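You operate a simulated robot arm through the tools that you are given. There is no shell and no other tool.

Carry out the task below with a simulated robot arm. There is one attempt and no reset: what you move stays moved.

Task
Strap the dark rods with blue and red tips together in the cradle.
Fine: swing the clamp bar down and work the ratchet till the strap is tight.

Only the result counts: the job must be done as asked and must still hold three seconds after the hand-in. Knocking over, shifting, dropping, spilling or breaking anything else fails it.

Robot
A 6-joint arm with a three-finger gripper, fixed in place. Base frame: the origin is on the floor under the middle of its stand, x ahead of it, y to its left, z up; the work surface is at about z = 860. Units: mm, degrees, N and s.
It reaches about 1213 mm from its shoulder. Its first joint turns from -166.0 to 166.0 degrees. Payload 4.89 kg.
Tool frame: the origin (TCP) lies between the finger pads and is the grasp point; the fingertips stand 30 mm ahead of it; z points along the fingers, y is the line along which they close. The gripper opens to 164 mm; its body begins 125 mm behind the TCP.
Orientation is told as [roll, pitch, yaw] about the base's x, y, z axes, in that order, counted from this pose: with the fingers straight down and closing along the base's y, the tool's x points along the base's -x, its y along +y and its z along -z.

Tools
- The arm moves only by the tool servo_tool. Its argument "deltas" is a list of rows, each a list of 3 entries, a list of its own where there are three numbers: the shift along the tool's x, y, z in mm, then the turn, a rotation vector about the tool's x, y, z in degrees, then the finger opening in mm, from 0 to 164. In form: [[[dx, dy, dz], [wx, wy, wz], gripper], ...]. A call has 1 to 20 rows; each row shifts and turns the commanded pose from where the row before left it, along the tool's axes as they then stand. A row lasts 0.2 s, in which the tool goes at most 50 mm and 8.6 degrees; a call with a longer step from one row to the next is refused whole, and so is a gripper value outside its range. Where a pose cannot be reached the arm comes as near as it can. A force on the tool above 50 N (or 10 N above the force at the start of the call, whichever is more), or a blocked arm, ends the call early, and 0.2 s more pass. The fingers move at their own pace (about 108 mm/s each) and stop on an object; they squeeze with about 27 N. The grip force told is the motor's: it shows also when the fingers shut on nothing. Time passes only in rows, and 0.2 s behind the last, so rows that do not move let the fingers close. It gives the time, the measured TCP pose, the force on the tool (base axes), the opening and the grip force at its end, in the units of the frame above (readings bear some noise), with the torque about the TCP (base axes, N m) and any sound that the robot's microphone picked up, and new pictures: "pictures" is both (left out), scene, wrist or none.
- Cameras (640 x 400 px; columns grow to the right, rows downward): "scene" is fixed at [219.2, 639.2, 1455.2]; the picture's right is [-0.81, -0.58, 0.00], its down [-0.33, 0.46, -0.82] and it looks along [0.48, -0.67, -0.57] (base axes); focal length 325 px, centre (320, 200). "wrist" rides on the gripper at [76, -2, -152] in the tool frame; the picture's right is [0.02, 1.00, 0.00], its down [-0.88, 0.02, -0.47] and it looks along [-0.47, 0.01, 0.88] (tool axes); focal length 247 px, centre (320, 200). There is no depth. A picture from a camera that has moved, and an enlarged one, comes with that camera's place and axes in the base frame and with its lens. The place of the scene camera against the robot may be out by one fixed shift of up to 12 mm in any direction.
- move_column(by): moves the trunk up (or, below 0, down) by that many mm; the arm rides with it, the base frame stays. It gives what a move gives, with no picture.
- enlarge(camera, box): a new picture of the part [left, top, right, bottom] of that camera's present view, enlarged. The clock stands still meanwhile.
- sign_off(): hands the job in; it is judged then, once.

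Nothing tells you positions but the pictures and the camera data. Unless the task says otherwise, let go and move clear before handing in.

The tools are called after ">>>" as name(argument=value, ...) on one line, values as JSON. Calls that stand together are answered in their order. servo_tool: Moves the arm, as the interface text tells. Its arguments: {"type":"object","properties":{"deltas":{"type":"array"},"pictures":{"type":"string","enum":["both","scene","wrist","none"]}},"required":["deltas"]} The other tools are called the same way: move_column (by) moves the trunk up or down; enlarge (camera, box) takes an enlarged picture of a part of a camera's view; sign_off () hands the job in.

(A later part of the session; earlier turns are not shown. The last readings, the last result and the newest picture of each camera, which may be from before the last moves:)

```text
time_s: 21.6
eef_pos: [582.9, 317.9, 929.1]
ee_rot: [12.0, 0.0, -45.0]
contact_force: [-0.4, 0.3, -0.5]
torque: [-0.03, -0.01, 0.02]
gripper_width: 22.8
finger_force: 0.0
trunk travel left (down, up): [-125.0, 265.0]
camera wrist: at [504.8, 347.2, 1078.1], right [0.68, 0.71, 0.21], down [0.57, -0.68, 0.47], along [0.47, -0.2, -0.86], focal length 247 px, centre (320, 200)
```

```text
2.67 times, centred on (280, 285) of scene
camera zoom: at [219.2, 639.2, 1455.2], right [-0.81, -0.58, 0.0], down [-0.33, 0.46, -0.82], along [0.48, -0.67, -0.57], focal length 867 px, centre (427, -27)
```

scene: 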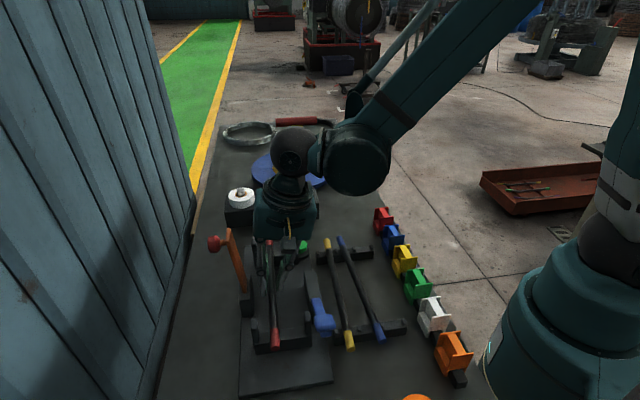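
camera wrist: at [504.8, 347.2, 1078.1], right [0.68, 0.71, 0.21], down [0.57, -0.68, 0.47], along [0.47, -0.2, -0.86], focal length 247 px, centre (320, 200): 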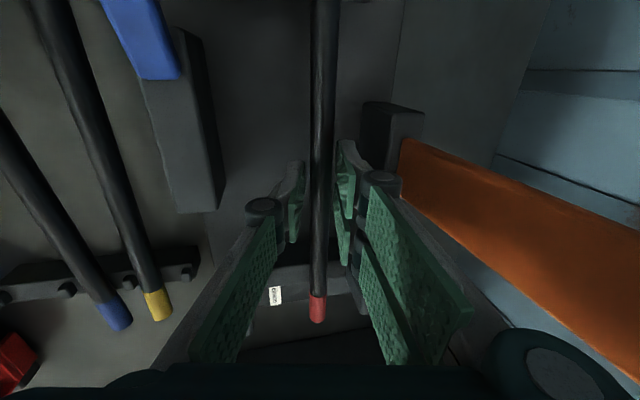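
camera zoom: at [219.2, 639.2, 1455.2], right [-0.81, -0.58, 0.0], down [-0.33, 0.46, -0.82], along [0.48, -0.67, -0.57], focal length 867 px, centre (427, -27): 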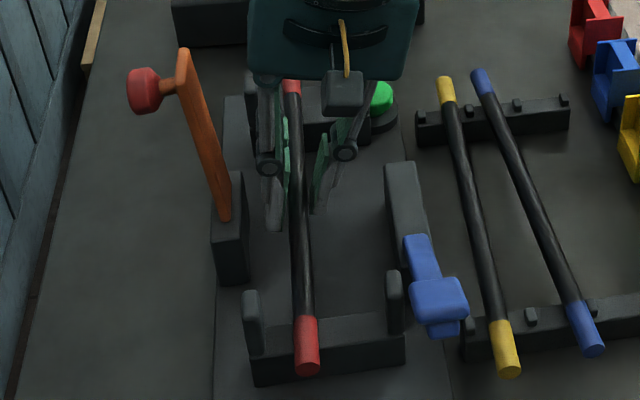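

The red rod rests on both saddles between the uprights. I nudge it a few mm toward the clamp-post side to leave room for the second rod, then lift straight up.

>>> servo_tool(deltas=[[[0, 3.4, 0.7], [0, 0, 0], 23], [[0, 3.4, 0.7], [0, 0, 0], 23], [[0, -2.4, -0.5], [0, 0, 0], 23], [[0, 1.0, -4.9], [0, 0, 0], 23], [[0, 3.1, -14.7], [0, 0, 0], 23], [[0, 6.2, -29.3], [0, 0, 0], 23], [[0, 8.3, -39.1], [0, 0, 0], 23], [[0, 10.4, -48.5], [0, 0, 0], 23], [[0, 8.3, -39.1], [0, 0, 0], 40], [[0, 0, 0], [0, 0, 0], 60]])

>>> enlarge(camera="wrist", box=[180, 0, 460, 330])

>>> enlarge(camera="scene", box=[200, 210, 420, 390])

```text
time_s: 23.8
eef_pos: [585.8, 321.3, 1107.8]
ee_rot: [12.0, -0.1, -44.9]
contact_force: [-0.1, 0.0, 0.3]
torque: [0.04, -0.03, 0.0]
gripper_width: 60.3
finger_force: 0.1
trunk travel left (down, up): [-125.0, 265.0]
camera wrist: at [508.2, 351.0, 1257.5], right [0.68, 0.71, 0.21], down [0.57, -0.68, 0.47], along [0.47, -0.2, -0.86], focal length 247 px, centre (320, 200)
```

scene: 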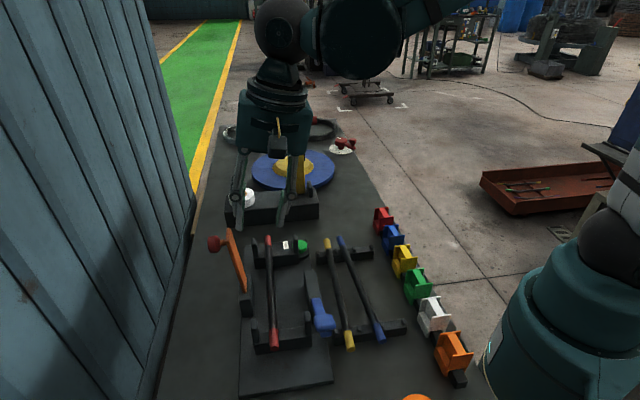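
wrist: 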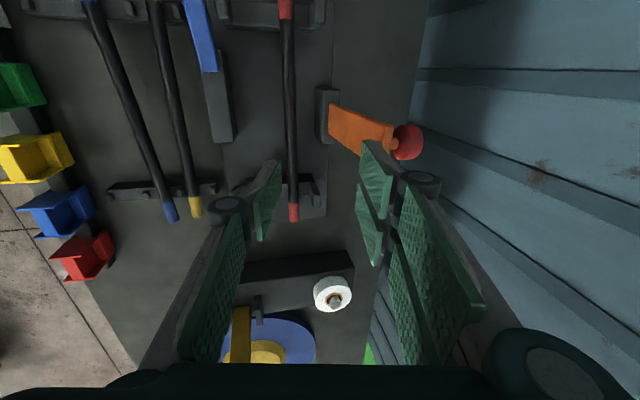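

```text
1.21 times, centred on (320, 165) of wrist
camera zoom: at [508.2, 351.0, 1257.5], right [0.68, 0.71, 0.21], down [0.57, -0.68, 0.47], along [0.47, -0.2, -0.86], focal length 299 px, centre (320, 242)
```

zoom: 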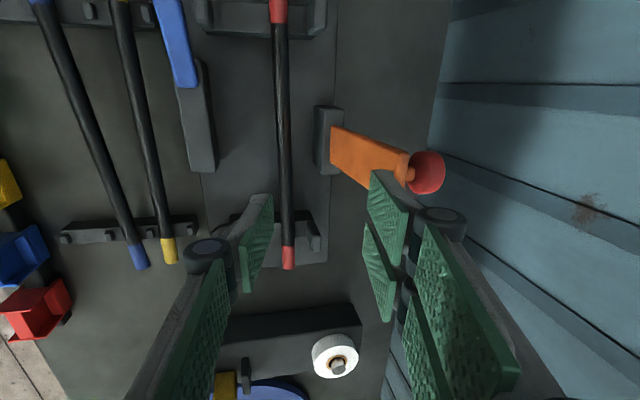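

```text
2.22 times, centred on (310, 300) of scene
camera zoom: at [219.2, 639.2, 1455.2], right [-0.81, -0.58, 0.0], down [-0.33, 0.46, -0.82], along [0.48, -0.67, -0.57], focal length 723 px, centre (342, -22)
```

zoom: 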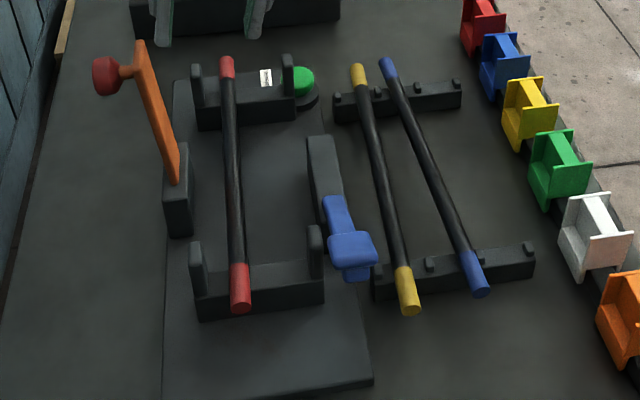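

Red sits properly in the cradle. Now I go for the blue-tipped rod: undo the tilt, align to its angle and move above its middle.

>>> servo_tool(deltas=[[[0, 0, 0], [4, 0, 0], 60], [[0, 0, 0], [4, 0, 0], 60], [[0, 0, 0], [4, 0, 0], 60], [[0, 0, 0], [0, 0, -2.5], 50], [[5.2, -37.8, 0], [0, 0, 0], 40], [[5.2, -37.8, 0], [0, 0, 0], 32], [[5.2, -37.8, 0], [0, 0, 0], 32], [[5.2, -37.8, 0], [0, 0, 0], 32], [[5.4, -38, 0], [0, 0, 0], 32], [[0, 0, 34], [0, 0, 0], 32], [[0, 0, 34], [0, 0, 0], 32], [[0, 0, 0], [0, 0, 0], 32]])

>>> enlarge(camera="wrist", box=[220, 0, 440, 260])

```text
time_s: 26.4
eef_pos: [437.9, 198.4, 1040.3]
ee_rot: [0.0, 0.1, -42.5]
contact_force: [0.2, 1.7, 0.3]
torque: [-0.01, -0.05, 0.0]
gripper_width: 31.8
finger_force: 0.1
trunk travel left (down, up): [-125.0, 265.0]
camera wrist: at [381.0, 248.0, 1192.5], right [0.66, 0.75, 0.0], down [0.66, -0.58, 0.47], along [0.36, -0.31, -0.88], focal length 247 px, centre (320, 200)
```

scene: 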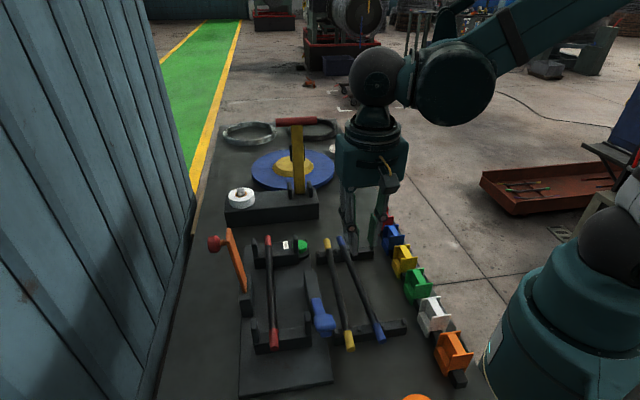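
wrist: 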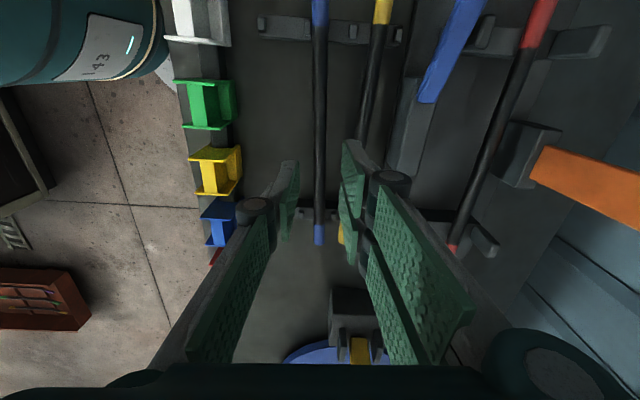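

```text
1.54 times, centred on (330, 130) of wrist
camera zoom: at [381.0, 248.0, 1192.5], right [0.66, 0.75, 0.0], down [0.66, -0.58, 0.47], along [0.36, -0.31, -0.88], focal length 380 px, centre (305, 308)
```

zoom: 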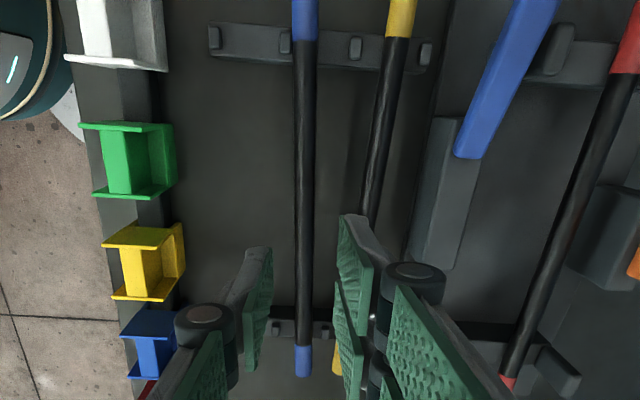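

Well centred on the blue rod. I descend around it and grip.

>>> servo_tool(deltas=[[[0, -0.3, 40], [0, 0, 0], 27], [[0, 0, 40], [0, 0, 0], 27], [[0, 0, 20], [0, 0, 0], 27], [[0, 0, 15], [0, 0, 0], 27], [[0, 0, 11], [0, 0, 0], 27], [[0, 0, 0], [0, 0, 0], 27]], pictures="wrist")

>>> enlarge(camera="scene", box=[300, 200, 420, 360])

```text
time_s: 27.8
eef_pos: [440.2, 200.5, 914.4]
ee_rot: [0.0, 0.0, -42.4]
contact_force: [0.3, -0.2, 0.1]
torque: [-0.02, -0.02, -0.01]
gripper_width: 27.1
finger_force: 0.0
trunk travel left (down, up): [-125.0, 265.0]
camera wrist: at [381.8, 249.2, 1067.3], right [0.66, 0.75, 0.0], down [0.66, -0.58, 0.47], along [0.36, -0.31, -0.88], focal length 247 px, centre (320, 200)
```

wrist: 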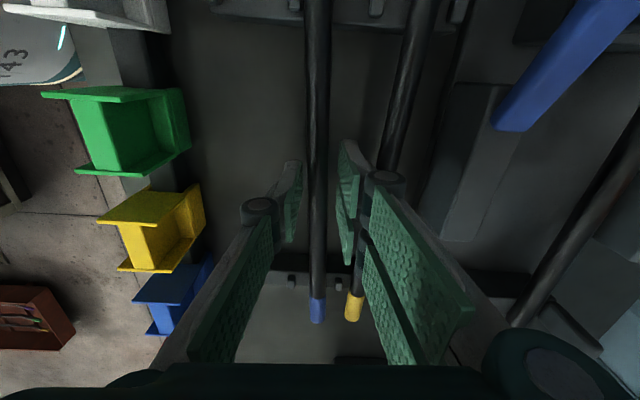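

```text
2.50 times, centred on (360, 280) of scene
camera zoom: at [219.2, 639.2, 1455.2], right [-0.81, -0.58, 0.0], down [-0.33, 0.46, -0.82], along [0.48, -0.67, -0.57], focal length 813 px, centre (220, 0)
```

zoom: 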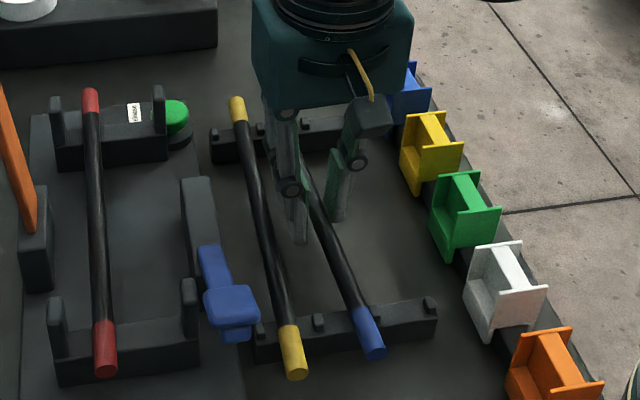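

>>> servo_tool(deltas=[[[0, 0, 0], [0, 0, 0], 18], [[0, 0, 0], [0, 0, 0], 8], [[0, 0, 0], [0, 0, 0], 4], [[0, 0, 0], [0, 0, 0], 4], [[0, 0, -8], [0, 0, 0], 4], [[0, 0, -15], [0, 0, 0], 4], [[0, 0, -30], [0, 0, 0], 4], [[0, 0, -40], [0, 0, 0], 4], [[0, 0, -40], [0, 0, 0], 4], [[0, 0, -40], [0, 0, 0], 4], [[0, 0, 0], [0, 0, 0], 4]])

>>> enlarge(camera="scene", box=[240, 160, 420, 360])

```text
time_s: 30.2
eef_pos: [436.0, 200.0, 1086.5]
ee_rot: [0.0, 0.0, -42.6]
contact_force: [-0.3, 0.1, -4.8]
torque: [0.03, -0.02, 0.01]
gripper_width: 15.6
finger_force: 27.5
trunk travel left (down, up): [-125.0, 265.0]
camera wrist: at [378.3, 249.2, 1239.5], right [0.66, 0.75, 0.0], down [0.66, -0.58, 0.47], along [0.36, -0.31, -0.88], focal length 247 px, centre (320, 200)
```

scene: 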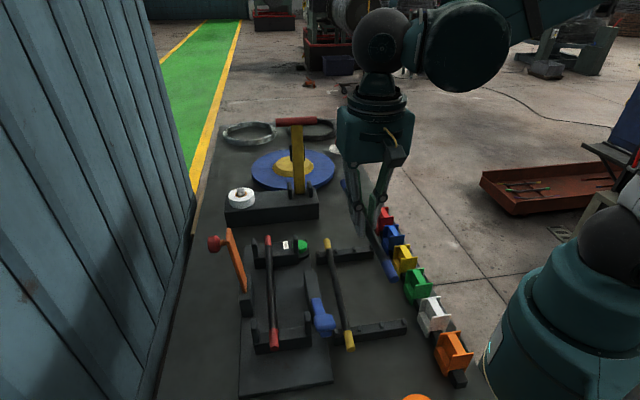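
wrist: 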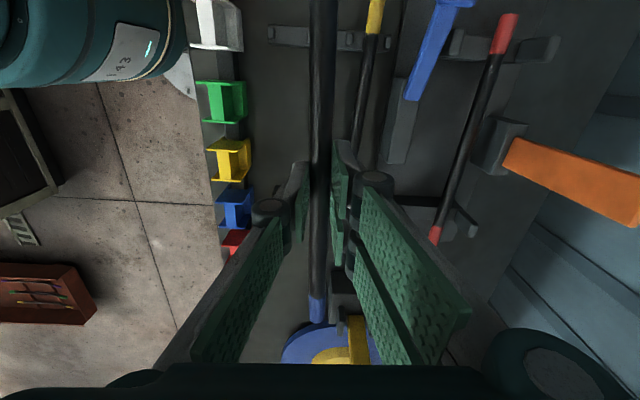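

```text
2.00 times, centred on (330, 260) of scene
camera zoom: at [219.2, 639.2, 1455.2], right [-0.81, -0.58, 0.0], down [-0.33, 0.46, -0.82], along [0.48, -0.67, -0.57], focal length 651 px, centre (300, 80)
```

zoom: 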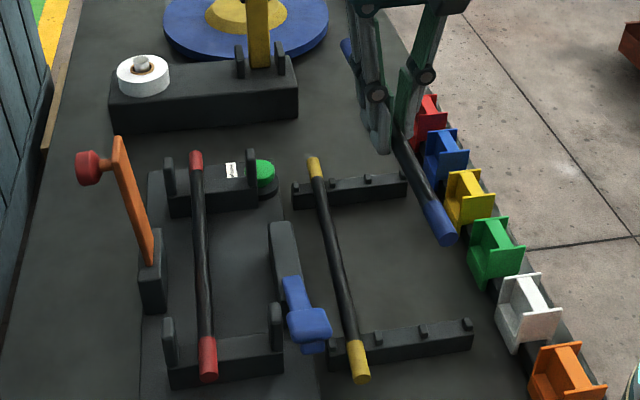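

Blue rod held level. I align it with the cradle axis and bring it over the free side of the cradle.

>>> servo_tool(deltas=[[[0, 0, 0], [0, 0, 2.4], 4], [[-2, 38, 0], [0, 0, 0], 4], [[-2, 40, 0], [0, 0, 0], 4], [[-2, 40, 0], [0, 0, 0], 4], [[-2, 36.3, 0], [0, 0, 0], 4], [[0, 0, 0], [0, 0, 0], 4], [[0, 0, 40], [0, 0, 0], 4], [[0, 0, 40], [0, 0, 0], 4], [[0, 0, 35], [0, 0, 0], 4], [[0, 0, 20], [0, 0, 0], 4], [[0, 0, 0], [0, 0, 0], 4]])

>>> enlarge(camera="wrist", box=[180, 0, 460, 330])

>>> enlarge(camera="scene", box=[220, 210, 360, 370])

```text
time_s: 32.6
eef_pos: [553.5, 301.1, 951.2]
ee_rot: [0.0, -0.1, -44.9]
contact_force: [0.4, 0.6, -5.5]
torque: [0.01, 0.04, 0.03]
gripper_width: 15.2
finger_force: 27.0
trunk travel left (down, up): [-125.0, 265.0]
camera wrist: at [498.2, 353.7, 1103.8], right [0.69, 0.72, 0.0], down [0.64, -0.61, 0.47], along [0.34, -0.33, -0.88], focal length 247 px, centre (320, 200)
```

scene: 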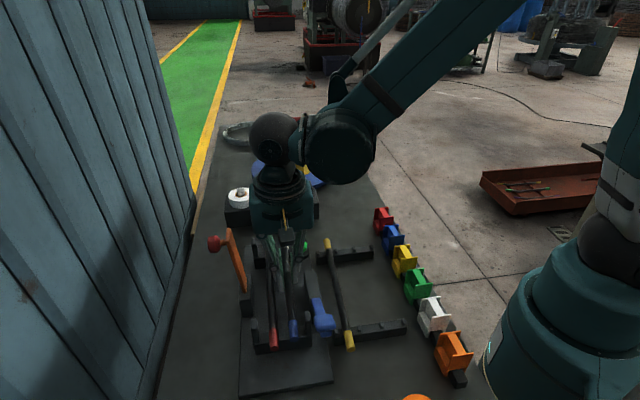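
wrist: 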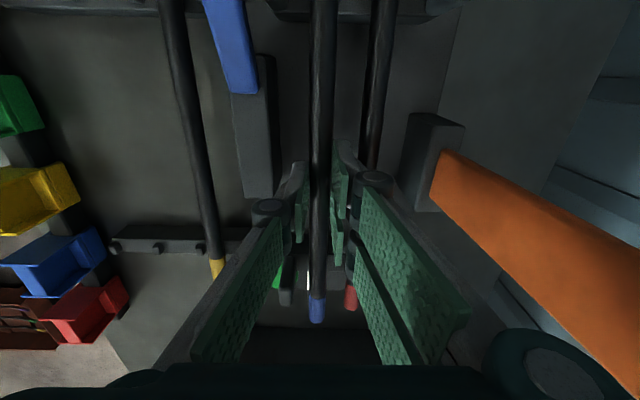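

```text
1.21 times, centred on (320, 165) of wrist
camera zoom: at [498.2, 353.7, 1103.8], right [0.69, 0.72, 0.0], down [0.64, -0.61, 0.47], along [0.34, -0.33, -0.88], focal length 299 px, centre (320, 242)
```

zoom: 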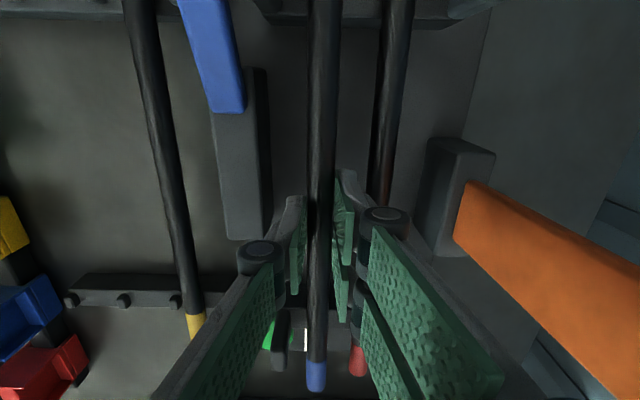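

```text
2.50 times, centred on (290, 290) of scene
camera zoom: at [219.2, 639.2, 1455.2], right [-0.81, -0.58, 0.0], down [-0.33, 0.46, -0.82], along [0.48, -0.67, -0.57], focal length 813 px, centre (395, -25)
```

zoom: 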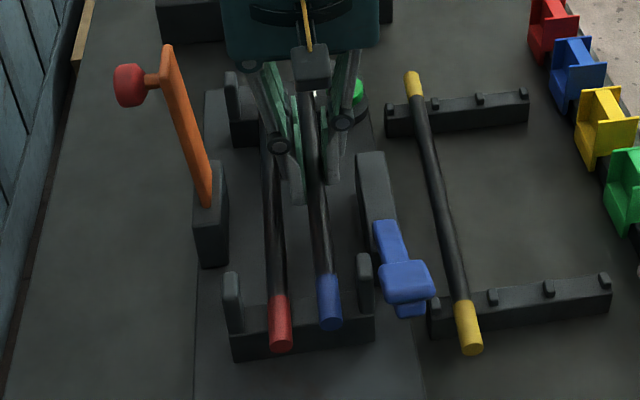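

>>> servo_tool(deltas=[[[0, 0, 10], [0, 0, 0], 4], [[0, 0, 8], [0, 0, 0], 4], [[0, 0, 4], [0, 0, 0], 4], [[0, 0, 1.5], [0, 0, 0], 4], [[0, 0, 0], [0, 0, 0], 4]], pictures="none")

>>> enlarge(camera="scene", box=[220, 210, 360, 370])

```text
time_s: 33.8
eef_pos: [551.9, 302.2, 929.1]
ee_rot: [-0.1, 0.0, -44.9]
contact_force: [-0.3, 2.1, 20.5]
torque: [0.09, 0.02, -0.01]
gripper_width: 15.2
finger_force: 26.9
trunk travel left (down, up): [-125.0, 265.0]
```

```text
2.50 times, centred on (290, 290) of scene
camera zoom: at [219.2, 639.2, 1455.2], right [-0.81, -0.58, 0.0], down [-0.33, 0.46, -0.82], along [0.48, -0.67, -0.57], focal length 813 px, centre (395, -25)
```

zoom: 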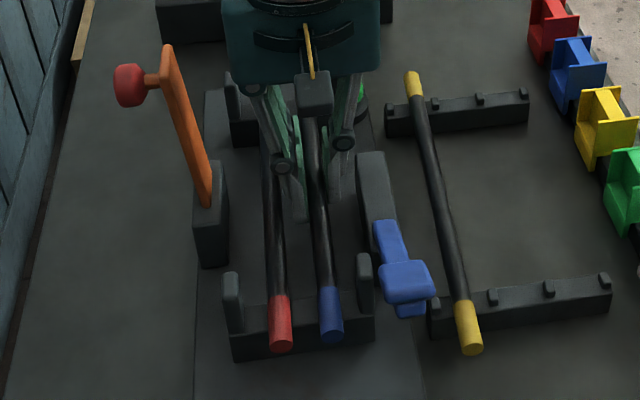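

Blue is seated too. I ease off, release it and lift away.

>>> servo_tool(deltas=[[[0, 0, -1.2], [0, 0, 0], 4], [[0, 0, 0], [0, 0, 0], 18], [[0, 0, 0], [0, 0, 0], 22], [[0, 0, 0], [0, 0, 0], 22], [[0, 0, -5], [0, 0, 0], 22], [[0, 0, -15], [0, 0, 0], 22], [[0, 0, -40], [0, 0, 0], 22], [[0, 0, -45], [0, 0, 0], 30], [[0, 0, -45], [0, 0, 0], 60], [[0, 0, -45], [0, 0, 0], 80], [[0, 0, -40], [0, 0, 0], 80], [[0, 0, 0], [0, 0, 0], 80]])

>>> enlarge(camera="wrist", box=[200, 0, 480, 200])

>>> enlarge(camera="scene", box=[200, 210, 380, 370])

```text
time_s: 36.4
eef_pos: [554.3, 302.4, 1168.1]
ee_rot: [0.0, 0.0, -44.8]
contact_force: [-0.4, -0.5, 0.3]
torque: [-0.01, -0.03, -0.02]
gripper_width: 80.1
finger_force: 0.0
trunk travel left (down, up): [-125.0, 265.0]
camera wrist: at [498.0, 354.7, 1321.0], right [0.69, 0.72, 0.0], down [0.64, -0.61, 0.47], along [0.34, -0.33, -0.88], focal length 247 px, centre (320, 200)
```

scene: 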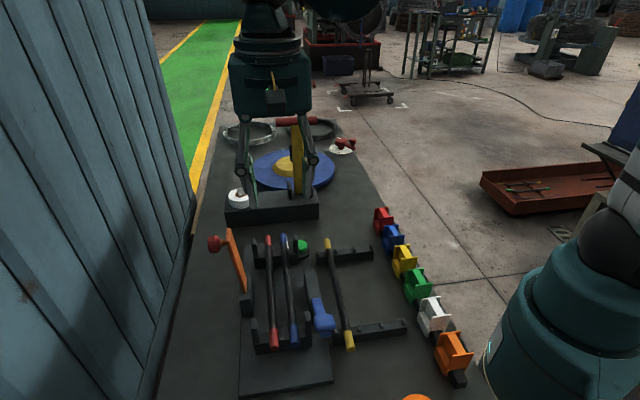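
wrist: 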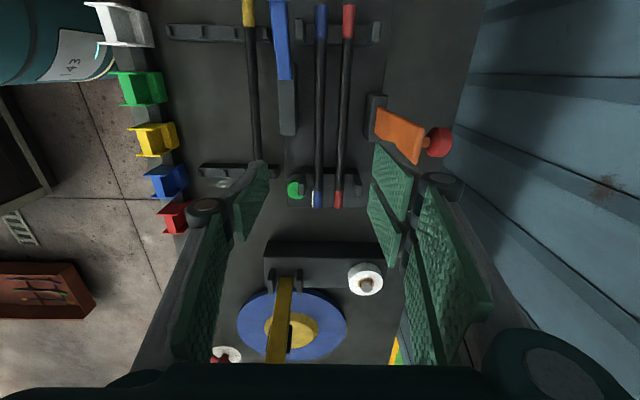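

```text
2.00 times, centred on (340, 100) of wrist
camera zoom: at [498.0, 354.7, 1321.0], right [0.69, 0.72, 0.0], down [0.64, -0.61, 0.47], along [0.34, -0.33, -0.88], focal length 494 px, centre (280, 400)
```

zoom: 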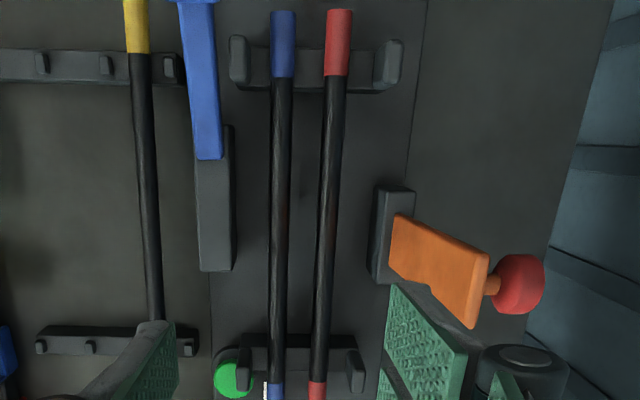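

```text
2.50 times, centred on (290, 290) of scene
camera zoom: at [219.2, 639.2, 1455.2], right [-0.81, -0.58, 0.0], down [-0.33, 0.46, -0.82], along [0.48, -0.67, -0.57], focal length 813 px, centre (395, -25)
```

zoom: 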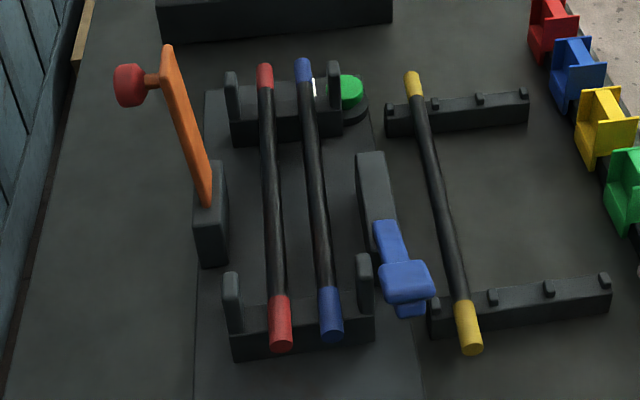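

Both rods now lie in the cradle between the uprights, and the yellow one is untouched. For the clamp bar I'll turn the gripper 90° and pinch the bar by its side edges near the tip, so it can pivot between the pads, then carry it down along its arc under control.

>>> servo_tool(deltas=[[[0, 0, 0], [0, 0, -8.16], 80], [[0, 0, 0], [0, 0, -8.16], 80], [[0, 0, 0], [0, 0, -8.16], 80], [[0, 0, 0], [0, 0, -8.16], 80], [[0, 0, 0], [0, 0, -8.16], 80], [[0, 0, 0], [0, 0, -8.16], 80], [[0, 0, 0], [0, 0, -8.16], 80], [[0, 0, 0], [0, 0, -8.16], 80], [[0, 0, 0], [0, 0, -8.16], 80], [[0, 0, 0], [0, 0, -8.16], 80], [[0, 0, 0], [0, 0, -8.2], 80], [[-33, 2, 0], [0, 0, 0], 80], [[-33, 2, 0], [0, 0, 0], 80], [[-33, 2, 0], [0, 0, 0], 80], [[0, 0, 0], [0, 0, 0], 80]])

>>> enlarge(camera="wrist", box=[200, 0, 440, 300])

>>> enlarge(camera="scene", box=[180, 100, 340, 320])

```text
time_s: 39.6
eef_pos: [621.0, 378.7, 1167.3]
ee_rot: [-0.1, 0.0, 44.9]
contact_force: [1.2, 0.8, -1.1]
torque: [-0.02, 0.09, -0.01]
gripper_width: 79.8
finger_force: 0.0
trunk travel left (down, up): [-125.0, 265.0]
camera wrist: at [567.2, 322.9, 1319.2], right [-0.72, 0.69, 0.0], down [0.61, 0.64, 0.47], along [0.33, 0.34, -0.88], focal length 247 px, centre (320, 200)
```

scene: 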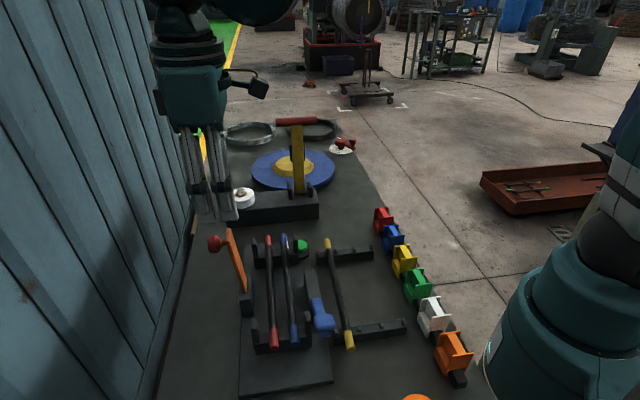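
wrist: 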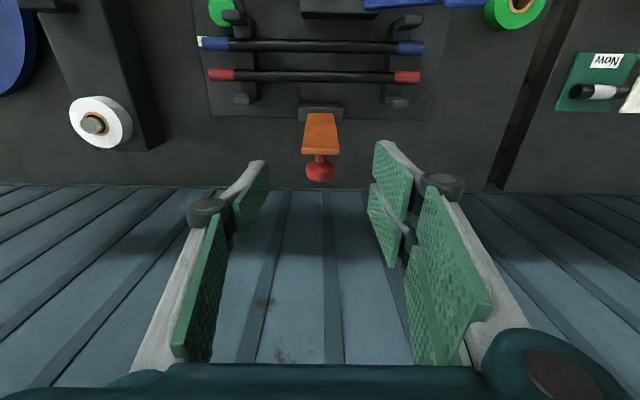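

```text
1.33 times, centred on (320, 150) of wrist
camera zoom: at [567.2, 322.9, 1319.2], right [-0.72, 0.69, 0.0], down [0.61, 0.64, 0.47], along [0.33, 0.34, -0.88], focal length 329 px, centre (320, 267)
```

zoom: 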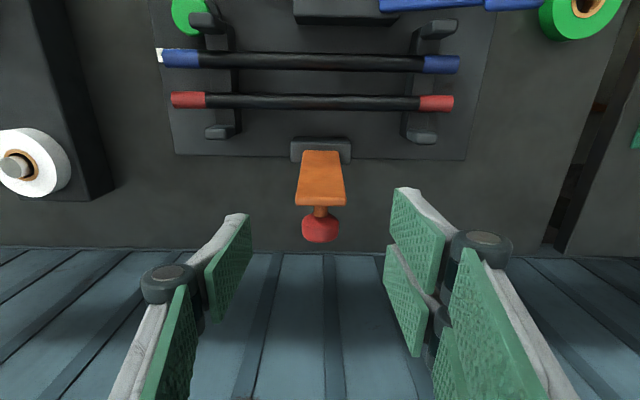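

```text
1.82 times, centred on (260, 210) of scene
camera zoom: at [219.2, 639.2, 1455.2], right [-0.81, -0.58, 0.0], down [-0.33, 0.46, -0.82], along [0.48, -0.67, -0.57], focal length 591 px, centre (429, 182)
```

zoom: 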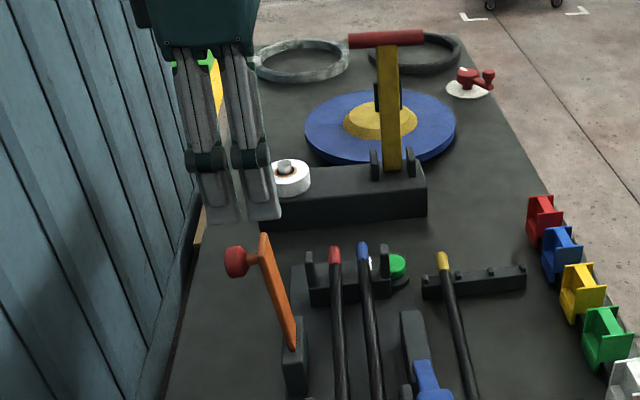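

The bar tip is at about a=170, b=708, z=1070, right between the fingers. I descend so the fingertips overlap the last 20 mm of the bar.

>>> servo_tool(deltas=[[[-4, 1.3, 25], [0, 0, 0], 70], [[0, 0, 30], [0, 0, 0], 70], [[0, 0, 30], [0, 0, 0], 70], [[0, 0, 0], [0, 0, 0], 70]])

>>> enlarge(camera="wrist", box=[220, 80, 420, 260])

>>> enlarge(camera="scene", box=[180, 160, 300, 320])

```text
time_s: 40.6
eef_pos: [623.2, 380.0, 1080.1]
ee_rot: [0.0, 0.0, 44.8]
contact_force: [0.4, 0.2, -0.6]
torque: [0.02, 0.04, -0.02]
gripper_width: 70.1
finger_force: 0.1
trunk travel left (down, up): [-125.0, 265.0]
camera wrist: at [568.4, 324.1, 1234.1], right [-0.72, 0.69, 0.0], down [0.61, 0.64, 0.47], along [0.33, 0.34, -0.88], focal length 247 px, centre (320, 200)
```

scene: 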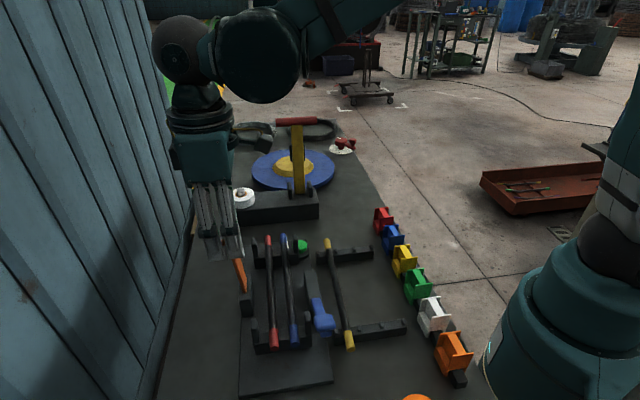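
wrist: 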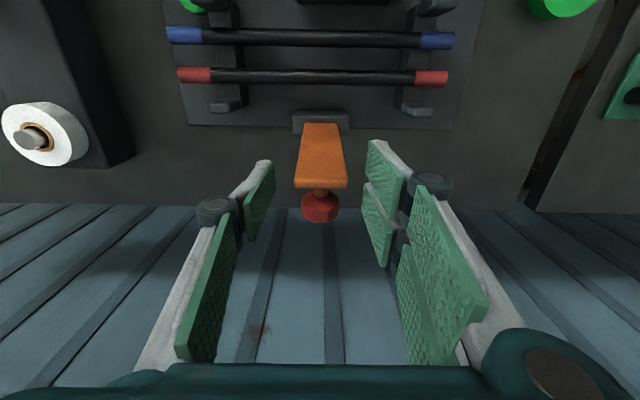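

```text
2.22 times, centred on (320, 170) of wrist
camera zoom: at [568.4, 324.1, 1234.1], right [-0.72, 0.69, 0.0], down [0.61, 0.64, 0.47], along [0.33, 0.34, -0.88], focal length 549 px, centre (320, 267)
```

zoom: 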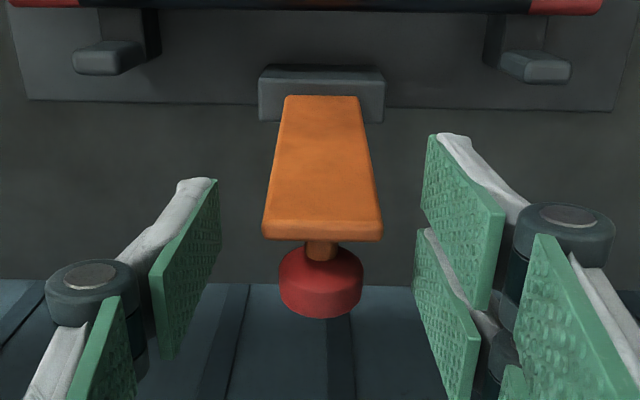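

```text
2.50 times, centred on (240, 240) of scene
camera zoom: at [219.2, 639.2, 1455.2], right [-0.81, -0.58, 0.0], down [-0.33, 0.46, -0.82], along [0.48, -0.67, -0.57], focal length 813 px, centre (520, 100)
```

zoom: 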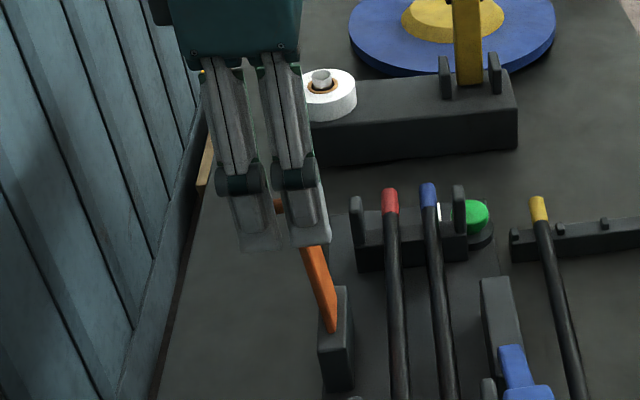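

I'll line the bar edge up with one of the paired pads and the single opposing pad, then close on the bar edges.

>>> servo_tool(deltas=[[[-3.5, 2, -3], [0, 0, 0], 60], [[0, 0, 0], [0, 0, 0], 48], [[0, 0, 0], [0, 0, 0], 40], [[0, 0, 0], [0, 0, 0], 30], [[0, 0, 0], [0, 0, 0], 28]])

>>> enlarge(camera="wrist", box=[220, 80, 420, 260])

>>> enlarge(camera="scene", box=[180, 160, 300, 320])

```text
time_s: 41.8
eef_pos: [623.1, 383.6, 1084.7]
ee_rot: [0.0, 0.0, 44.9]
contact_force: [7.7, -8.0, -1.4]
torque: [-0.31, -0.29, -0.04]
gripper_width: 39.5
finger_force: 45.1
trunk travel left (down, up): [-125.0, 265.0]
camera wrist: at [570.3, 327.4, 1236.8], right [-0.72, 0.69, 0.0], down [0.61, 0.64, 0.47], along [0.33, 0.34, -0.88], focal length 247 px, centre (320, 200)
```

scene: 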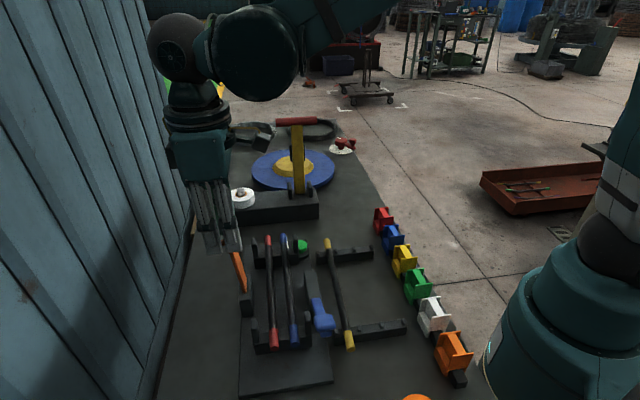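
wrist: 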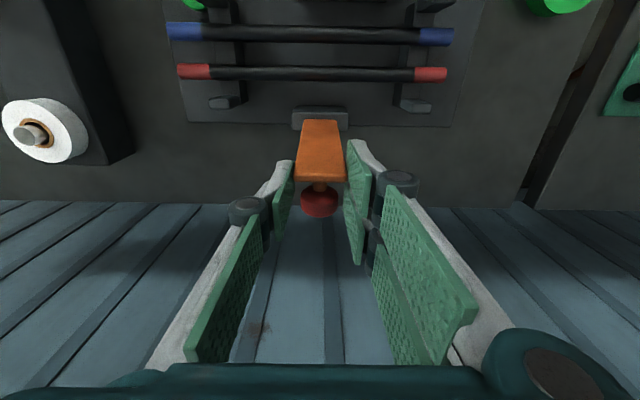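

```text
2.22 times, centred on (320, 170) of wrist
camera zoom: at [570.3, 327.4, 1236.8], right [-0.72, 0.69, 0.0], down [0.61, 0.64, 0.47], along [0.33, 0.34, -0.88], focal length 549 px, centre (320, 267)
```

zoom: 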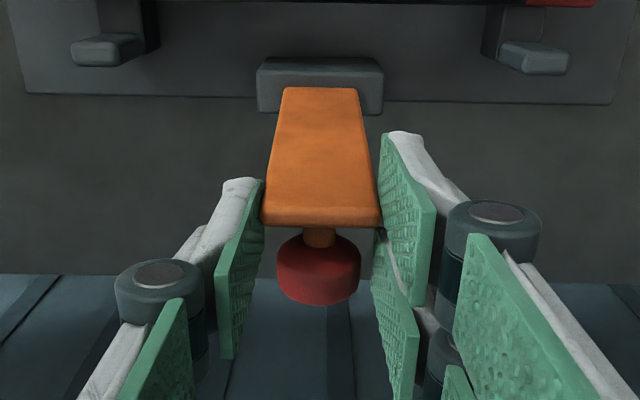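

```text
2.50 times, centred on (240, 240) of scene
camera zoom: at [219.2, 639.2, 1455.2], right [-0.81, -0.58, 0.0], down [-0.33, 0.46, -0.82], along [0.48, -0.67, -0.57], focal length 813 px, centre (520, 100)
```

zoom: 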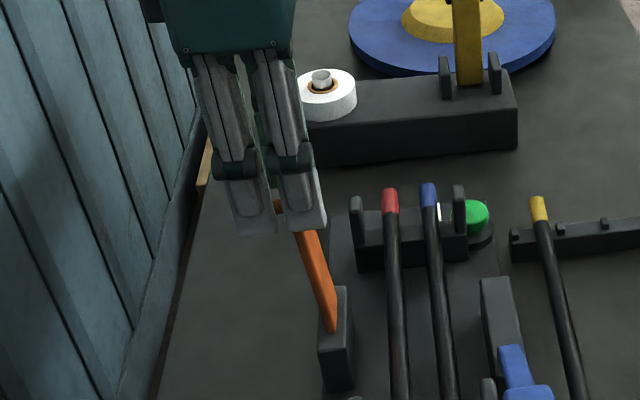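

The bar is pinched at its edges (39.5 mm). I start swinging it along the arc, first about 30°, and check forces.

>>> servo_tool(deltas=[[[0, -1, 0], [0, 0, 0], 28], [[11.8, 0, -0.5], [0, 0, 0], 28], [[11.8, 0, 0.5], [0, 0, 0], 28], [[11.6, 0, 1.5], [0, 0, 0], 28], [[11.5, 0, 2.6], [0, 0, 0], 28], [[0, 0, 0], [0, 0, 0], 28]])

>>> enlarge(camera="wrist", box=[220, 80, 420, 260])

>>> enlarge(camera="scene", box=[180, 160, 340, 320])

```text
time_s: 43.2
eef_pos: [589.5, 351.3, 1079.1]
ee_rot: [-0.1, 0.0, 44.9]
contact_force: [5.9, 6.1, 3.5]
torque: [0.96, -0.9, 0.0]
gripper_width: 39.3
finger_force: 44.9
trunk travel left (down, up): [-125.0, 265.0]
camera wrist: at [537.2, 294.1, 1231.6], right [-0.72, 0.69, 0.0], down [0.61, 0.64, 0.47], along [0.33, 0.34, -0.88], focal length 247 px, centre (320, 200)
```

scene: 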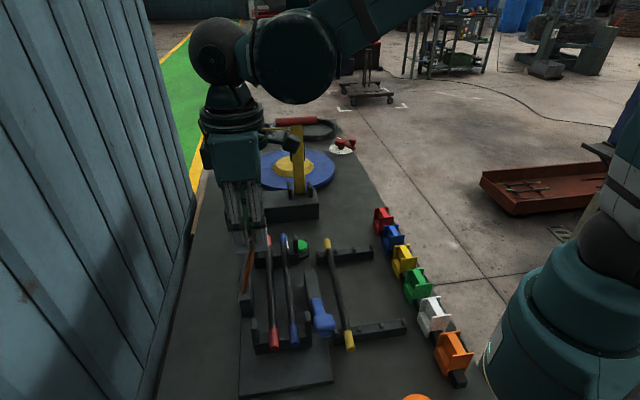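
wrist: 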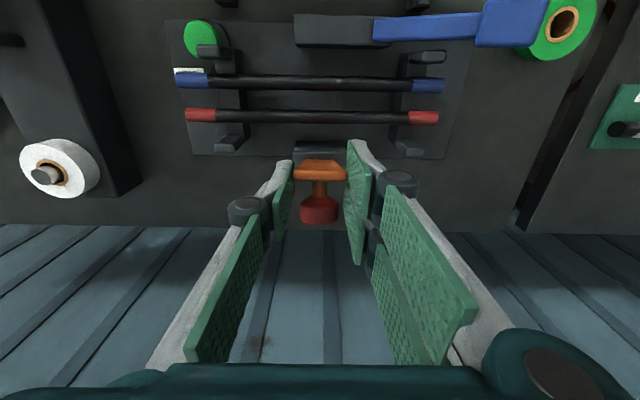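

```text
2.22 times, centred on (320, 170) of wrist
camera zoom: at [537.2, 294.1, 1231.6], right [-0.72, 0.69, 0.0], down [0.61, 0.64, 0.47], along [0.33, 0.34, -0.88], focal length 549 px, centre (320, 267)
```

zoom: 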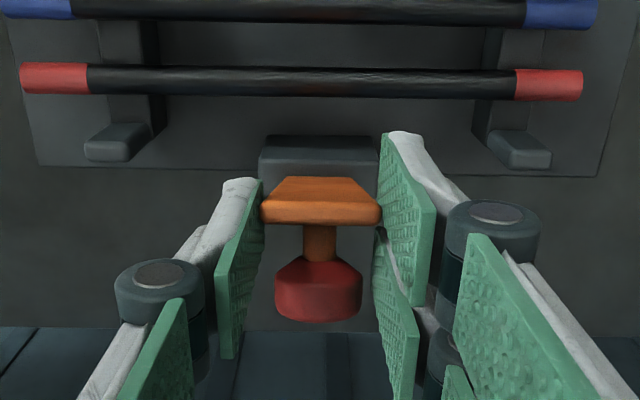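

```text
2.50 times, centred on (260, 240) of scene
camera zoom: at [219.2, 639.2, 1455.2], right [-0.81, -0.58, 0.0], down [-0.33, 0.46, -0.82], along [0.48, -0.67, -0.57], focal length 813 px, centre (470, 100)
```

zoom: 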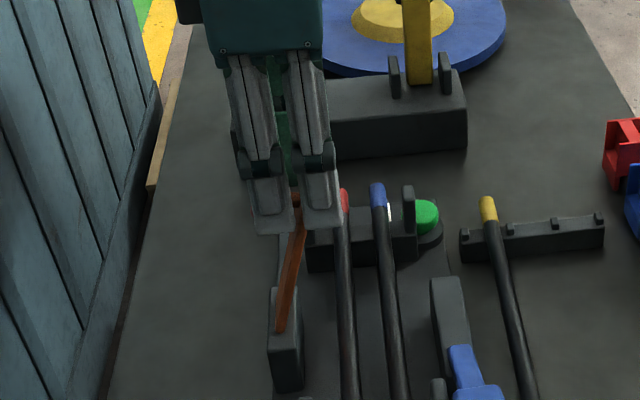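

The bar follows smoothly. Continuing the arc to about 45° and then 65°.

>>> servo_tool(deltas=[[[11.2, 0, 3.5], [0, 0, 0], 28], [[11, 0, 4.5], [0, 0, 0], 28], [[10.4, 0, 5.4], [0, 0, 0], 28], [[9.9, 0, 6.4], [0, 0, 0], 28], [[9.3, 0, 7.2], [0, 0, 0], 28], [[8.8, 0, 7.9], [0, 0, 0], 28], [[0, 0, 0], [0, 0, 0], 28]])

>>> enlarge(camera="wrist", box=[220, 80, 420, 260])

>>> enlarge(camera="scene", box=[200, 180, 360, 340])

```text
time_s: 44.8
eef_pos: [547.3, 307.6, 1044.3]
ee_rot: [-0.1, 0.0, 44.8]
contact_force: [19.3, -7.7, 6.9]
torque: [0.7, -1.47, 0.07]
gripper_width: 39.5
finger_force: 44.8
trunk travel left (down, up): [-125.0, 265.0]
camera wrist: at [494.0, 251.1, 1197.2], right [-0.72, 0.69, 0.0], down [0.61, 0.63, 0.47], along [0.33, 0.34, -0.88], focal length 247 px, centre (320, 200)
```

scene: 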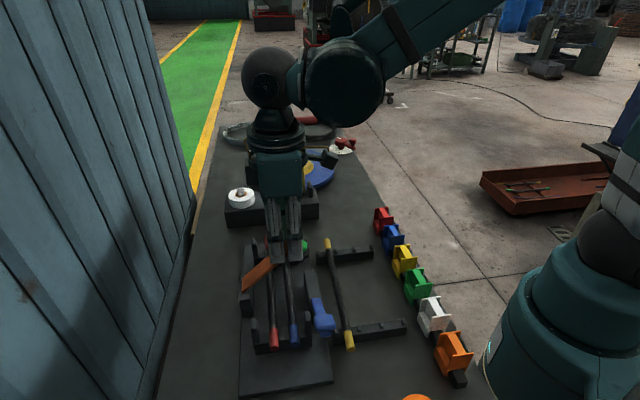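
wrist: 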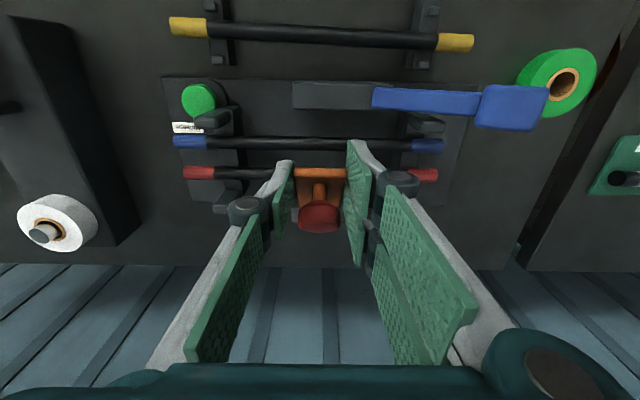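

```text
2.22 times, centred on (320, 170) of wrist
camera zoom: at [494.0, 251.1, 1197.2], right [-0.72, 0.69, 0.0], down [0.61, 0.63, 0.47], along [0.33, 0.34, -0.88], focal length 549 px, centre (320, 267)
```

zoom: 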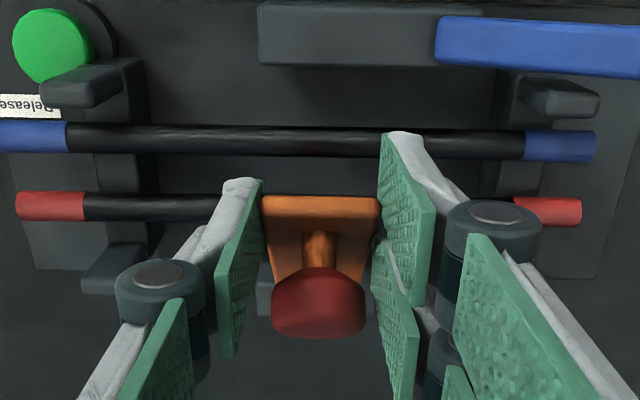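

```text
2.50 times, centred on (280, 260) of scene
camera zoom: at [219.2, 639.2, 1455.2], right [-0.81, -0.58, 0.0], down [-0.33, 0.46, -0.82], along [0.48, -0.67, -0.57], focal length 813 px, centre (420, 50)
```

zoom: 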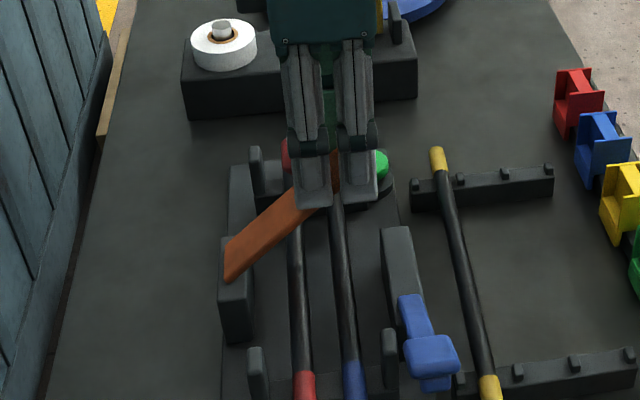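

A small sideways load has built up along the hinge axis, so I shift 2 mm to relieve it and continue to about 70°.

>>> servo_tool(deltas=[[[0, -2, 0], [0, 0, 0], 28], [[7.9, 0, 8.7], [0, 0, 0], 28], [[7.2, 0, 9.4], [0, 0, 0], 28], [[6.4, 0, 9.9], [0, 0, 0], 28], [[5.4, 0, 10.4], [0, 0, 0], 28], [[0, 0, 0], [0, 0, 0], 28]])

>>> enlarge(camera="wrist", box=[220, 80, 420, 260])

>>> enlarge(camera="scene", box=[200, 180, 360, 340])

```text
time_s: 46.2
eef_pos: [527.8, 287.8, 1004.2]
ee_rot: [0.0, 0.0, 44.9]
contact_force: [-4.2, 16.1, 8.1]
torque: [1.52, -0.73, 0.4]
gripper_width: 39.4
finger_force: 44.8
trunk travel left (down, up): [-125.0, 265.0]
camera wrist: at [475.5, 232.3, 1157.6], right [-0.72, 0.69, 0.0], down [0.61, 0.64, 0.47], along [0.33, 0.34, -0.88], focal length 247 px, centre (320, 200)
```

scene: 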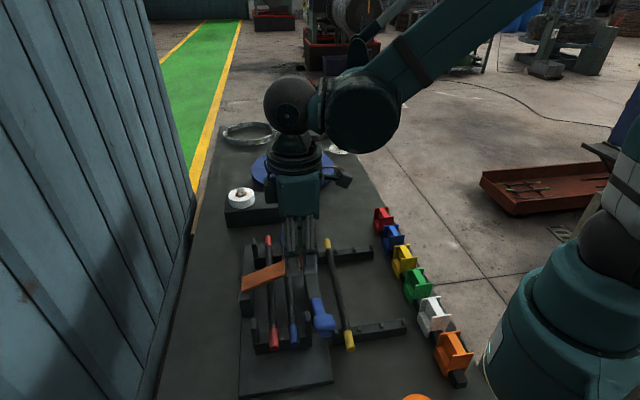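
wrist: 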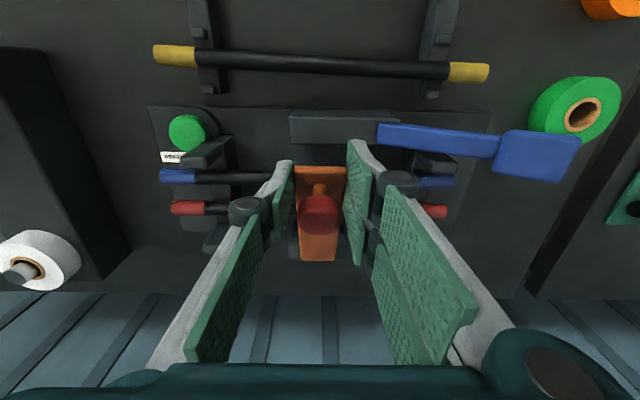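

```text
2.22 times, centred on (320, 170) of wrist
camera zoom: at [475.5, 232.3, 1157.6], right [-0.72, 0.69, 0.0], down [0.61, 0.64, 0.47], along [0.33, 0.34, -0.88], focal length 549 px, centre (320, 267)
```

zoom: 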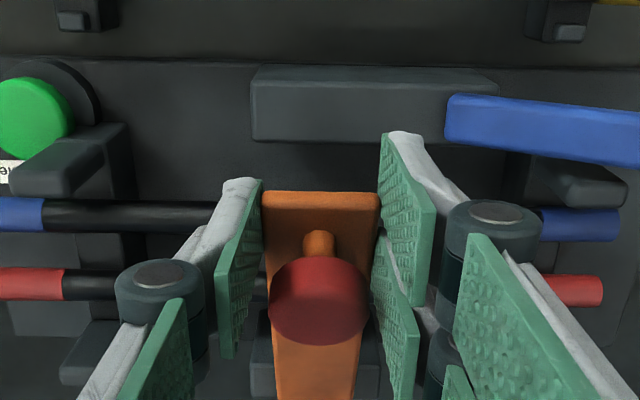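

```text
2.50 times, centred on (280, 260) of scene
camera zoom: at [219.2, 639.2, 1455.2], right [-0.81, -0.58, 0.0], down [-0.33, 0.46, -0.82], along [0.48, -0.67, -0.57], focal length 813 px, centre (420, 50)
```

zoom: 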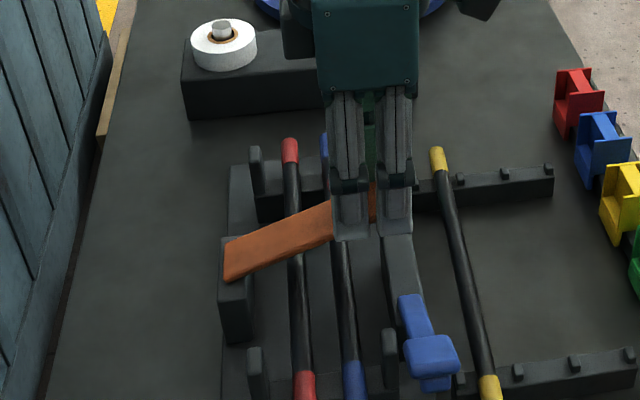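

>>> servo_tool(deltas=[[[0, 1.2, 0], [0, 0, 0], 28], [[4.5, 0, 11], [0, 0, 0], 28], [[3.5, 0, 11.2], [0, 0, 0], 28], [[0, 0, 0], [0, 0, 0], 28]])

>>> enlarge(camera="scene", box=[210, 200, 350, 340])

```text
time_s: 47.2
eef_pos: [522.0, 283.5, 983.3]
ee_rot: [0.0, 0.1, 44.9]
contact_force: [7.8, 10.1, 7.4]
torque: [1.16, -1.2, 0.3]
gripper_width: 39.8
finger_force: 45.0
trunk travel left (down, up): [-125.0, 265.0]
camera wrist: at [469.8, 227.0, 1136.2], right [-0.72, 0.69, 0.0], down [0.61, 0.64, 0.47], along [0.33, 0.34, -0.88], focal length 247 px, centre (320, 200)
```

scene: 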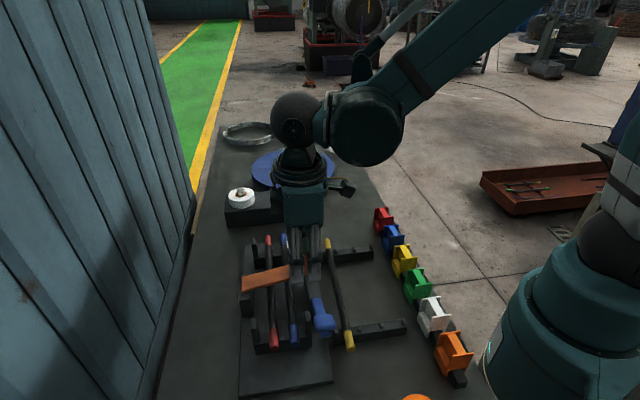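
wrist: 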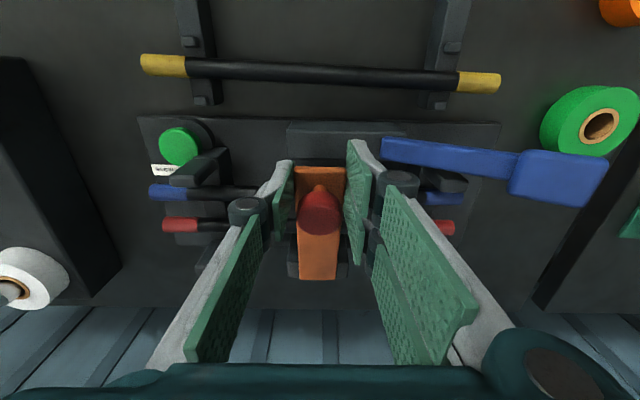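

```text
2.86 times, centred on (280, 270) of scene
camera zoom: at [219.2, 639.2, 1455.2], right [-0.81, -0.58, 0.0], down [-0.33, 0.46, -0.82], along [0.48, -0.67, -0.57], focal length 929 px, centre (434, 0)
```

zoom: 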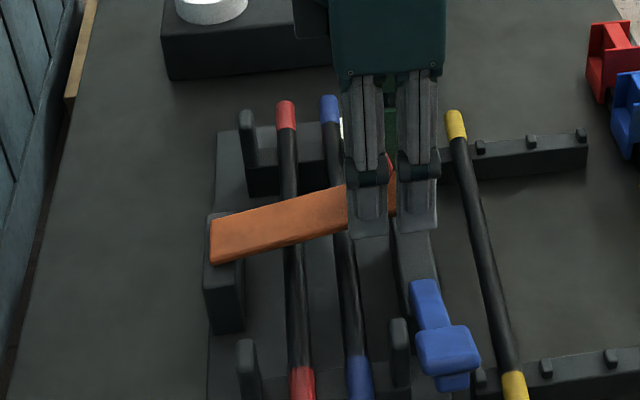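

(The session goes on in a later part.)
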